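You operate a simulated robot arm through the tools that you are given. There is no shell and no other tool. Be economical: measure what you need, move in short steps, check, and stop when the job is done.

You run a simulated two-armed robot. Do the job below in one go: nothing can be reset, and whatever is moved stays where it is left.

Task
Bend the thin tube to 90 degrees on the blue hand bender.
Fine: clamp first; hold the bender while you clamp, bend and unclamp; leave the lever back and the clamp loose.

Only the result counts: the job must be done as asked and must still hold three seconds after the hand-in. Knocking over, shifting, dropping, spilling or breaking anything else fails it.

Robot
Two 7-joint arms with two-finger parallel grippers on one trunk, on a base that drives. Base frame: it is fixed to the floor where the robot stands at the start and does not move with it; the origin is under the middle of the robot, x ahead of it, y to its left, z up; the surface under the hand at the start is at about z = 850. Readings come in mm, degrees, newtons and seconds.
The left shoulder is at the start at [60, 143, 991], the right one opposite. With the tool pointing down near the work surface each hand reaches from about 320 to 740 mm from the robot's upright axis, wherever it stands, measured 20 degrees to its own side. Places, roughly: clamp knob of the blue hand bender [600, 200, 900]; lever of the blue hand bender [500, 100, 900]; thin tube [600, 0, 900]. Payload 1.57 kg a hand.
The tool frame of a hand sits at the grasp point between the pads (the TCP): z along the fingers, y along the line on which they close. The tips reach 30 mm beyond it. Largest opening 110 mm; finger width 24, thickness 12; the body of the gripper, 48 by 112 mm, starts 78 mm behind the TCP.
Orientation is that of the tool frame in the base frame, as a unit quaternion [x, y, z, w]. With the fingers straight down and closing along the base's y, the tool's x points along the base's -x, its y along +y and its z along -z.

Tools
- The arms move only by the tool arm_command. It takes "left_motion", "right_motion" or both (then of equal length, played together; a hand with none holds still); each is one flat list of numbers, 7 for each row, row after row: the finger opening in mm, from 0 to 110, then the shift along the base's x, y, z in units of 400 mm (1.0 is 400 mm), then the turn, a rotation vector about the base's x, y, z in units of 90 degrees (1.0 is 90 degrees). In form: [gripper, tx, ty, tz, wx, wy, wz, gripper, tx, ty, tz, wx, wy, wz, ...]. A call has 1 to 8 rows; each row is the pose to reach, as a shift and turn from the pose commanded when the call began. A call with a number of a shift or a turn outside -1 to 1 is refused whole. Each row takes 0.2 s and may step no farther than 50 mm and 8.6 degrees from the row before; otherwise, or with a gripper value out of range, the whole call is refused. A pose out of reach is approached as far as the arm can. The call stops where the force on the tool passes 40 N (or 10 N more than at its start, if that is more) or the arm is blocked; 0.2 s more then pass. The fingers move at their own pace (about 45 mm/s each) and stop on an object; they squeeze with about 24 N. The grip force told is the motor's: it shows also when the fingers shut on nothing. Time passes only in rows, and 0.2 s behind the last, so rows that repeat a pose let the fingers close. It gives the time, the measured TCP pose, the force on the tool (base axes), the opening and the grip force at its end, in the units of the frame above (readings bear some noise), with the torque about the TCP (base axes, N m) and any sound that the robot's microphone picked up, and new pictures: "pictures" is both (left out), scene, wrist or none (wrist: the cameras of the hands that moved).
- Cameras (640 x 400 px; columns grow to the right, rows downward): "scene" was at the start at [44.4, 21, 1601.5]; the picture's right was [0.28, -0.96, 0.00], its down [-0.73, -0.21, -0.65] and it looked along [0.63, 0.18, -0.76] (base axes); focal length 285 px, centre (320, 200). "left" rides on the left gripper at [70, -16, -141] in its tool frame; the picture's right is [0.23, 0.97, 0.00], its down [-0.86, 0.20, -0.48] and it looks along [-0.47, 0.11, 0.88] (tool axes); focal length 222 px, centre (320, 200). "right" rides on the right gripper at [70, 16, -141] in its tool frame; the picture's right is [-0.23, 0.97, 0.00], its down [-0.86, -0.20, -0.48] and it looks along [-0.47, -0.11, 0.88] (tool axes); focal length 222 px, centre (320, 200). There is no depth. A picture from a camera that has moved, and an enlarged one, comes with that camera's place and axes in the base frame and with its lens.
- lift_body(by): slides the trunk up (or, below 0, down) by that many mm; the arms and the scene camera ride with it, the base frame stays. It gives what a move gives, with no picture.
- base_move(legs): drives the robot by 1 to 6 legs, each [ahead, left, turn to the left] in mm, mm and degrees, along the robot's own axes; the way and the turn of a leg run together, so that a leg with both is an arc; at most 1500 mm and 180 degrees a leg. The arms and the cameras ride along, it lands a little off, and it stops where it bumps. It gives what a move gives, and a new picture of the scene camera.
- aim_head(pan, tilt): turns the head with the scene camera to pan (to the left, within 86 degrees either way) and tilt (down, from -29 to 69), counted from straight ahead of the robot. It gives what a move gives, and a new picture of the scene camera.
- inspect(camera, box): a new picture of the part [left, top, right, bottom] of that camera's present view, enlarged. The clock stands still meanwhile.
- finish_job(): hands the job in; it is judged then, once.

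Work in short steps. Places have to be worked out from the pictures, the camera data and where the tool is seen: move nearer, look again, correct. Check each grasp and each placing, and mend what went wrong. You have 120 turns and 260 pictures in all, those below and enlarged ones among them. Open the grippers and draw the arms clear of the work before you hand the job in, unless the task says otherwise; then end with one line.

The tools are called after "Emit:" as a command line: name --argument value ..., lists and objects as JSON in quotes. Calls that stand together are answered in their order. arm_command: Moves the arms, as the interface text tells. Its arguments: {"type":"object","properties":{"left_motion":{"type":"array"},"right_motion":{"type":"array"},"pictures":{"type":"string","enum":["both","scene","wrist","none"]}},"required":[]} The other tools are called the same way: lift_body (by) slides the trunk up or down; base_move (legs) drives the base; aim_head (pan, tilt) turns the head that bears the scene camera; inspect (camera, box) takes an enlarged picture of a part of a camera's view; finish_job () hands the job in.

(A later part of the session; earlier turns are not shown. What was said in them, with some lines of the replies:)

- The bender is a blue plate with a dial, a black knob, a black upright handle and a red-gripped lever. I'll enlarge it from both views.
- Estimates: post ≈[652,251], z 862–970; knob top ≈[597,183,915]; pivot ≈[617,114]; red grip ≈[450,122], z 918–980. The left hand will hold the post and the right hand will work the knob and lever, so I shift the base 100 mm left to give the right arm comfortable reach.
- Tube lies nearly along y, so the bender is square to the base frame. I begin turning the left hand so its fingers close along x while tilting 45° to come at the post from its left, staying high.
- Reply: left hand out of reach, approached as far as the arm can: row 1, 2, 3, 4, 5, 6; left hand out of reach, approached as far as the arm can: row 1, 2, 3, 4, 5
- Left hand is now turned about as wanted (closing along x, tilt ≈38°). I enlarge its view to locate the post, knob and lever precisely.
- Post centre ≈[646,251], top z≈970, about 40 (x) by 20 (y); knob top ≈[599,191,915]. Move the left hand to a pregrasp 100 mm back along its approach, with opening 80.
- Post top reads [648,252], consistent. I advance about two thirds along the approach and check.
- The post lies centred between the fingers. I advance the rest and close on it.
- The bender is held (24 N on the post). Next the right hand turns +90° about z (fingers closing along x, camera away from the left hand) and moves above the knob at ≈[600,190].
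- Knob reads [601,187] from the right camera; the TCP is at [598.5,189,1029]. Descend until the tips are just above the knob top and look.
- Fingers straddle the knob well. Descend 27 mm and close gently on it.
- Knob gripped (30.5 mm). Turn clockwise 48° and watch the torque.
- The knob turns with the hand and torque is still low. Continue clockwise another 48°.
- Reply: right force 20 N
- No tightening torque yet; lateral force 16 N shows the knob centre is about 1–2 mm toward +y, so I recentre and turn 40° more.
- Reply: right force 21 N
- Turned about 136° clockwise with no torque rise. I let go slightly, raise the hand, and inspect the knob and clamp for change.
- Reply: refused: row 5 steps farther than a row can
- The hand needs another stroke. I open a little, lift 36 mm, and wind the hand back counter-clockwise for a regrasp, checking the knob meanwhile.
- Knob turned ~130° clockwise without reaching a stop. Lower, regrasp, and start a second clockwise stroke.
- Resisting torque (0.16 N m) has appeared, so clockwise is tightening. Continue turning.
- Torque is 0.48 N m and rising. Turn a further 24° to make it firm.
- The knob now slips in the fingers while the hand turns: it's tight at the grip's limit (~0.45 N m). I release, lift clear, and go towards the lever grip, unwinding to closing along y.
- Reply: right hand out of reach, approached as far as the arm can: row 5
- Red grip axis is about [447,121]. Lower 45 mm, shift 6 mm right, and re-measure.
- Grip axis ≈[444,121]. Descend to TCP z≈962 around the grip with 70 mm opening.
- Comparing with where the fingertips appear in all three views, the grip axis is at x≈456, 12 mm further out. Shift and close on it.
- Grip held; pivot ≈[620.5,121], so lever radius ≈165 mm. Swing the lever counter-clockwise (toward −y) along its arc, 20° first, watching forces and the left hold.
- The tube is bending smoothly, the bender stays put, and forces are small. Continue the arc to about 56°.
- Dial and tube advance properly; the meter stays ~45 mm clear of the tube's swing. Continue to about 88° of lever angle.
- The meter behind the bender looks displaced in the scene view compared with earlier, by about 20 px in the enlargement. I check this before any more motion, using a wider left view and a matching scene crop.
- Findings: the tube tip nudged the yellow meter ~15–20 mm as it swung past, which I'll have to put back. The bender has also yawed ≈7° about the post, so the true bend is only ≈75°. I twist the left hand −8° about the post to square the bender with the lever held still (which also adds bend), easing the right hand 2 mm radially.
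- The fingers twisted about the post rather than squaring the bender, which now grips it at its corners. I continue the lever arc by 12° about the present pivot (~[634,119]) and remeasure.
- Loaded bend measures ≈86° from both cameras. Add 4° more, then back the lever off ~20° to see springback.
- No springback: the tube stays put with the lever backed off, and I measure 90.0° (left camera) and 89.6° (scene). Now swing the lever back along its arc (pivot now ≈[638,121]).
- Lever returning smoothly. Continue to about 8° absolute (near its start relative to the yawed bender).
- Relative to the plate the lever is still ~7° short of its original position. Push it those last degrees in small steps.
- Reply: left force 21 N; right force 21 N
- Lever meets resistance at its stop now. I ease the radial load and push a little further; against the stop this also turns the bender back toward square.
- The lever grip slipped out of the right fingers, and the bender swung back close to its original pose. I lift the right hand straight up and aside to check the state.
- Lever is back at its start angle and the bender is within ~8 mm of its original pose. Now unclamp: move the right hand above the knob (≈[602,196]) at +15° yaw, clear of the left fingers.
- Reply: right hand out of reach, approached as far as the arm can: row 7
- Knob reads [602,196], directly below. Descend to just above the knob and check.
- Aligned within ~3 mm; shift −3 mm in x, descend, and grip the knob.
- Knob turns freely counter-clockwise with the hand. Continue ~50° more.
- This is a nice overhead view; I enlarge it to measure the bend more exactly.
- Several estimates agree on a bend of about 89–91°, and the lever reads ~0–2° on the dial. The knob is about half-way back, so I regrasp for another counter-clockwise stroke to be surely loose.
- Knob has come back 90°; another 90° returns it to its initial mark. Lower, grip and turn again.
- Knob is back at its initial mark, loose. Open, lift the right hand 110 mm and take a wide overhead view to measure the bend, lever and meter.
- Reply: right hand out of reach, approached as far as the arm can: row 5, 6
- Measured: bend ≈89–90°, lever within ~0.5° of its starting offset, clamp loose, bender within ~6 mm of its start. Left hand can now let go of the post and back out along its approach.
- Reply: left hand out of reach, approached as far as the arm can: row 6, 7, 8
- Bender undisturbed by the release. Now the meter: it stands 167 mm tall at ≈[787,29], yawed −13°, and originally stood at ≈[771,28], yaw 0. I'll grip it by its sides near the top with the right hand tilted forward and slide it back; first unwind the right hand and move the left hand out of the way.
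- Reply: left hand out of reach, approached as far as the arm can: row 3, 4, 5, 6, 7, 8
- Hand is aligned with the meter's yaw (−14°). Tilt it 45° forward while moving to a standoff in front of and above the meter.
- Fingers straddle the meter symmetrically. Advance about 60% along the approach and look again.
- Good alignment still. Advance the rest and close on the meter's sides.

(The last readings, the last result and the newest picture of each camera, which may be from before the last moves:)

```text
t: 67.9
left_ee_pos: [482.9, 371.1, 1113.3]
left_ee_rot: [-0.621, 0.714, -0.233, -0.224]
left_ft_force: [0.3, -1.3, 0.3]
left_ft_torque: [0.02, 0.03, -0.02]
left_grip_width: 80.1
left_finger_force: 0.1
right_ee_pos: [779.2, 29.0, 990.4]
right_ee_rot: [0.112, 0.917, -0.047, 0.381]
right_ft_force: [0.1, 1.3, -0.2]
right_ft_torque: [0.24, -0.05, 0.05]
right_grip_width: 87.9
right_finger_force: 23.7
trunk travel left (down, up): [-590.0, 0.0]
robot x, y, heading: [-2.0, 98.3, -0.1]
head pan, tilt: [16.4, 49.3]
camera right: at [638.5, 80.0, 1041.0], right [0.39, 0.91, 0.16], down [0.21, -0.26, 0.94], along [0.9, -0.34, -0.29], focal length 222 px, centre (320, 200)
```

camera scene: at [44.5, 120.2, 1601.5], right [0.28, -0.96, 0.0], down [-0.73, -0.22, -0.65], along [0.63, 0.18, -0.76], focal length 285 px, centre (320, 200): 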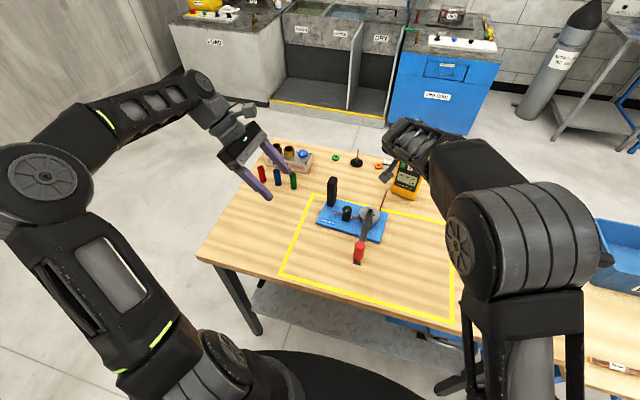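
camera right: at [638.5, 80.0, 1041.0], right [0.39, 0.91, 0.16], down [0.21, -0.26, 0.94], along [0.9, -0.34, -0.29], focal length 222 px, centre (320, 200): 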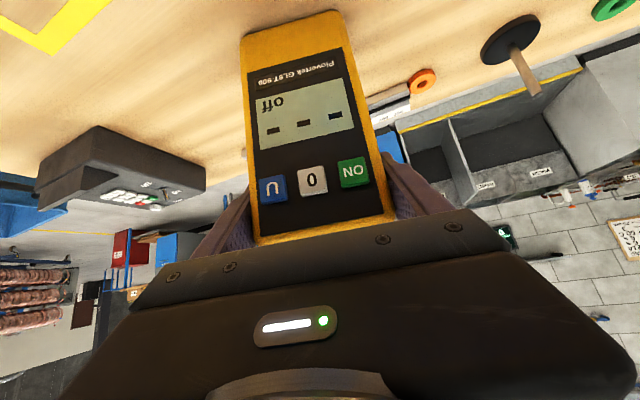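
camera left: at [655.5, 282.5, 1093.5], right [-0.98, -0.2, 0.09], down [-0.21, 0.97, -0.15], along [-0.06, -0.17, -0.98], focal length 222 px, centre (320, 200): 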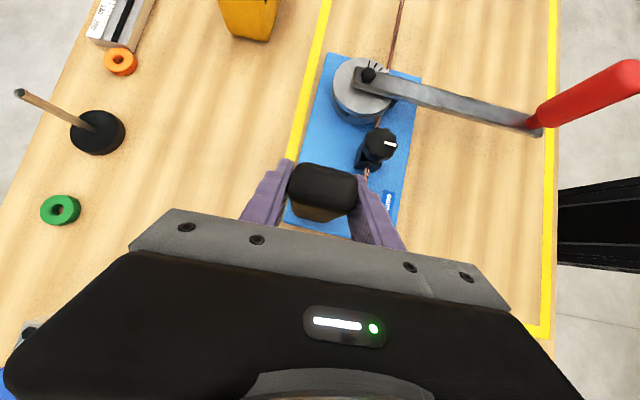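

Meter gripped at its sides. From the button positions in the scene view, it must turn +12.8° and its TCP point shift (−16,−4) mm to be back where it stood; I slide it there in small steps.

Emit:
arm_command --right_motion '[60, -0.008, -0.002, 0, 0, 0, 0.0284, 60, -0.016, -0.004, 0, 0, 0, 0.0569, 60, -0.024, -0.006, 0, 0, 0, 0.0853, 60, -0.032, -0.008, 0, 0, 0, 0.1138, 60, -0.04, -0.01, 0, 0, 0, 0.1422, 60, -0.04, -0.01, 0, 0, 0, 0.1422]' --pictures "wrist"

Emit:
inspect --camera "scene" --box '[340, 140, 500, 240]'

Emit:
inspect --camera "left" --box '[0, 0, 320, 200]'

```text
t: 69.3
left_ee_pos: [483.2, 369.6, 1113.5]
left_ee_rot: [-0.622, 0.713, -0.235, -0.224]
left_ft_force: [0.0, 0.3, 0.0]
left_ft_torque: [-0.01, 0.0, -0.01]
left_grip_width: 80.0
left_finger_force: 0.1
right_ee_pos: [764.8, 25.3, 991.1]
right_ee_rot: [0.01, 0.924, -0.005, 0.383]
right_ft_force: [-0.7, -0.4, 0.4]
right_ft_torque: [-0.01, 0.01, 0.01]
right_grip_width: 87.8
right_finger_force: 23.9
trunk travel left (down, up): [-590.0, 0.0]
robot x, y, heading: [1.1, 98.0, 0.2]
head pan, tilt: [16.4, 49.3]
camera right: at [615.8, 44.0, 1041.2], right [0.18, 0.97, 0.16], down [0.26, -0.2, 0.94], along [0.95, -0.13, -0.29], focal length 222 px, centre (320, 200)
```

right: 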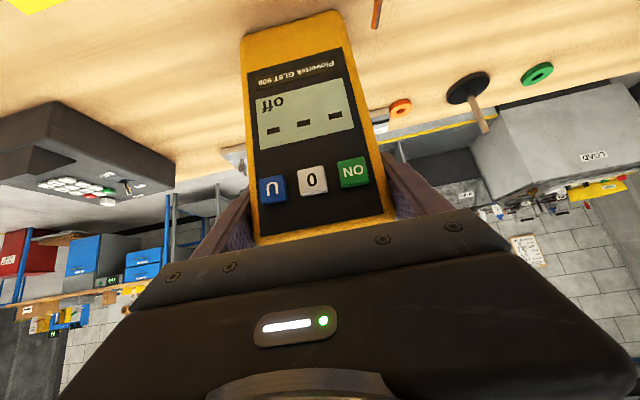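

```text
4.00 times, centred on (420, 190) of scene
camera zoom: at [45.0, 119.5, 1601.4], right [0.28, -0.96, 0.0], down [-0.73, -0.22, -0.65], along [0.62, 0.19, -0.76], focal length 1142 px, centre (-80, 240)
```

zoom: 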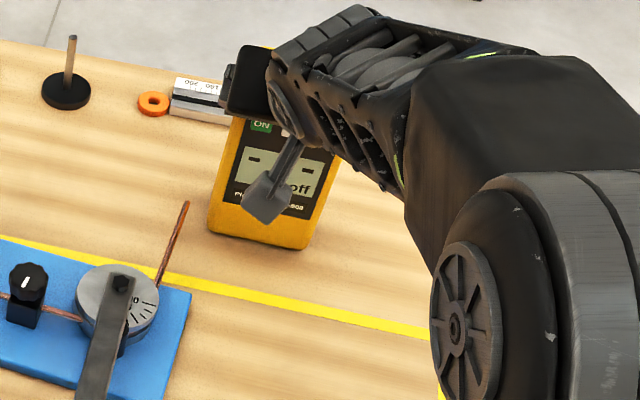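

```text
2.00 times, centred on (160, 100) of left
camera zoom: at [495.4, 399.8, 1268.3], right [-0.99, -0.06, 0.08], down [-0.07, 0.99, -0.15], along [-0.07, -0.16, -0.98], focal length 444 px, centre (640, 400)
```

zoom: 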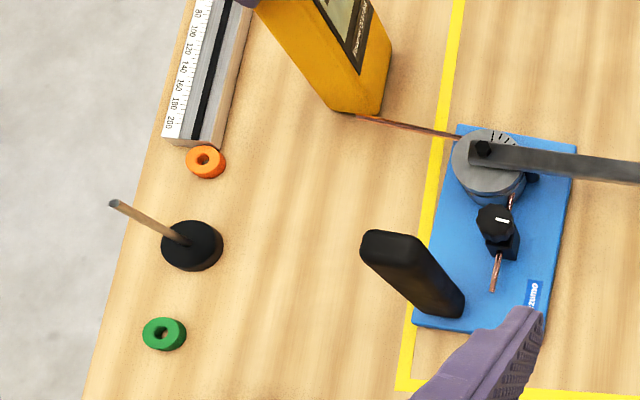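

The meter's buttons and base match their original pixels within ~2 px. Open and back out along the approach.

Emit:
arm_command --right_motion '[92, 0, 0, 0, 0, 0, 0, 100, 0, 0, 0, 0, 0, 0, 108, 0, 0, 0, 0, 0, 0, 108, -0.05, 0, 0.05, 0, 0, 0, 108, -0.1, 0, 0.1, 0, 0, 0, 108, -0.16, 0, 0.16, 0, 0, 0, 108, -0.22, 0, 0.22, 0, 0, 0, 108, -0.26, -0.08, 0.26, 0, 0, 0]' --pictures "wrist"

Emit:
arm_command --right_motion '[108, -0.08, -0.06, 0, 0, 0, 0, 108, -0.16, -0.12, 0, 0, 0, 0, 108, -0.24, -0.18, 0, 0, 0, 0, 108, -0.32, -0.24, 0, 0, 0, 0, 108, -0.4, -0.3, 0, 0, 0, 0, 108, -0.48, -0.36, 0, 0, 0, 0, 108, -0.54, -0.42, 0, 0, 0, 0]' --pictures "scene"

Emit:
inspect --camera "scene" --box '[300, 140, 460, 240]'

```text
t: 71.1
left_ee_pos: [481.3, 369.1, 1112.7]
left_ee_rot: [-0.621, 0.715, -0.233, -0.224]
left_ft_force: [0.8, -0.1, -0.6]
left_ft_torque: [0.0, -0.03, 0.0]
left_grip_width: 80.0
left_finger_force: 0.2
right_ee_pos: [659.9, -8.9, 1094.5]
right_ee_rot: [0.009, 0.923, -0.003, 0.384]
right_ft_force: [0.4, -0.6, -0.1]
right_ft_torque: [0.01, 0.01, 0.01]
right_grip_width: 107.8
right_finger_force: 0.1
trunk travel left (down, up): [-590.0, 0.0]
robot x, y, heading: [0.9, 96.4, 0.3]
head pan, tilt: [16.4, 49.3]
camera right: at [512.0, 9.6, 1145.3], right [0.18, 0.97, 0.16], down [0.26, -0.21, 0.94], along [0.95, -0.13, -0.29], focal length 222 px, centre (320, 200)
```

right: 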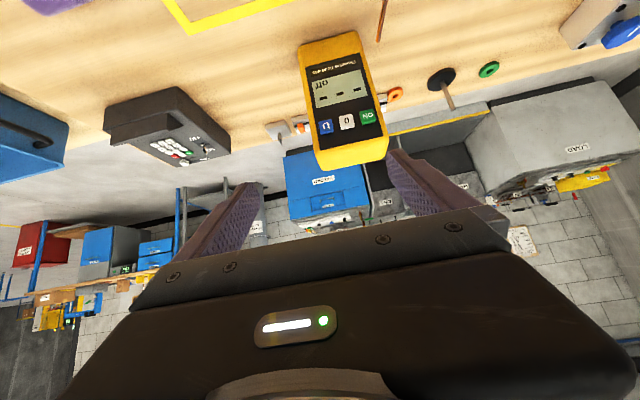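

```text
t: 72.7
left_ee_pos: [483.6, 371.0, 1114.6]
left_ee_rot: [-0.621, 0.714, -0.233, -0.224]
left_ft_force: [-0.4, 0.5, 0.6]
left_ft_torque: [0.01, 0.0, -0.04]
left_grip_width: 79.9
left_finger_force: 0.2
right_ee_pos: [445.1, -175.5, 1094.6]
right_ee_rot: [0.01, 0.924, -0.004, 0.383]
right_ft_force: [1.0, 0.9, -0.3]
right_ft_torque: [-0.03, -0.01, 0.0]
right_grip_width: 107.9
right_finger_force: 0.0
trunk travel left (down, up): [-590.0, 0.0]
robot x, y, heading: [1.7, 96.6, 0.3]
head pan, tilt: [16.4, 49.3]
camera scene: at [43.8, 118.8, 1601.5], right [0.28, -0.96, 0.0], down [-0.73, -0.22, -0.65], along [0.63, 0.19, -0.76], focal length 285 px, centre (320, 200)
```

scene: 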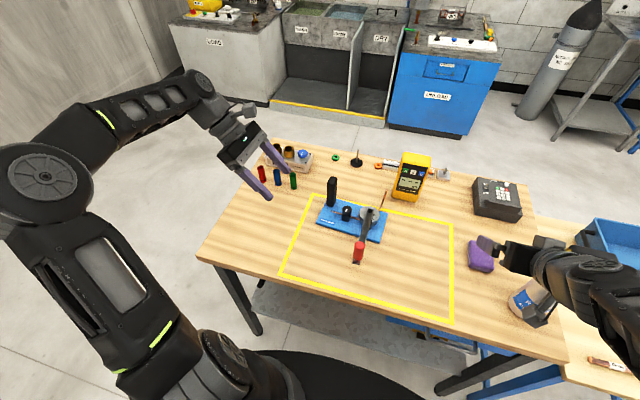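

```text
4.00 times, centred on (380, 190) of scene
camera zoom: at [43.8, 118.8, 1601.5], right [0.28, -0.96, 0.0], down [-0.73, -0.22, -0.65], along [0.63, 0.19, -0.76], focal length 1142 px, centre (80, 240)
```

zoom: 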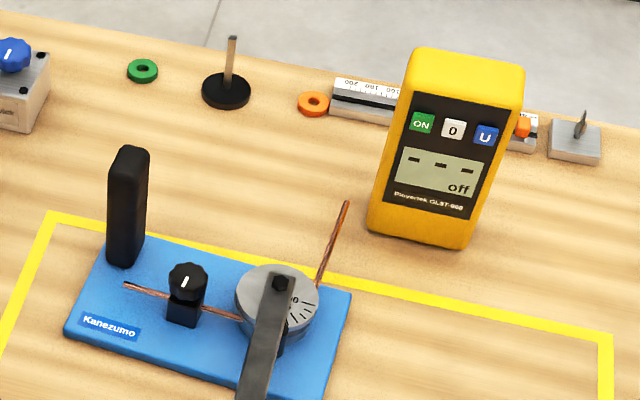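

The meter is back on its original pixels and upright. The tube is bent to about 89–90°, the lever is back, the knob is loose at its starting mark, and both hands are open and clear. Handing in.

Emit:
finish_job

```text
The job is handed in.
```

The tube is bent to about 89–90° by camera measurement, the lever is back and the clamp is loose, but two things moved: the tube tip pushed the yellow meter about 20 mm mid-bend (I slid it back to match its original place in the scene view), and the bender slipped about 8° under the left hand while bending and now sits about 6 mm and 2–3° off its start.
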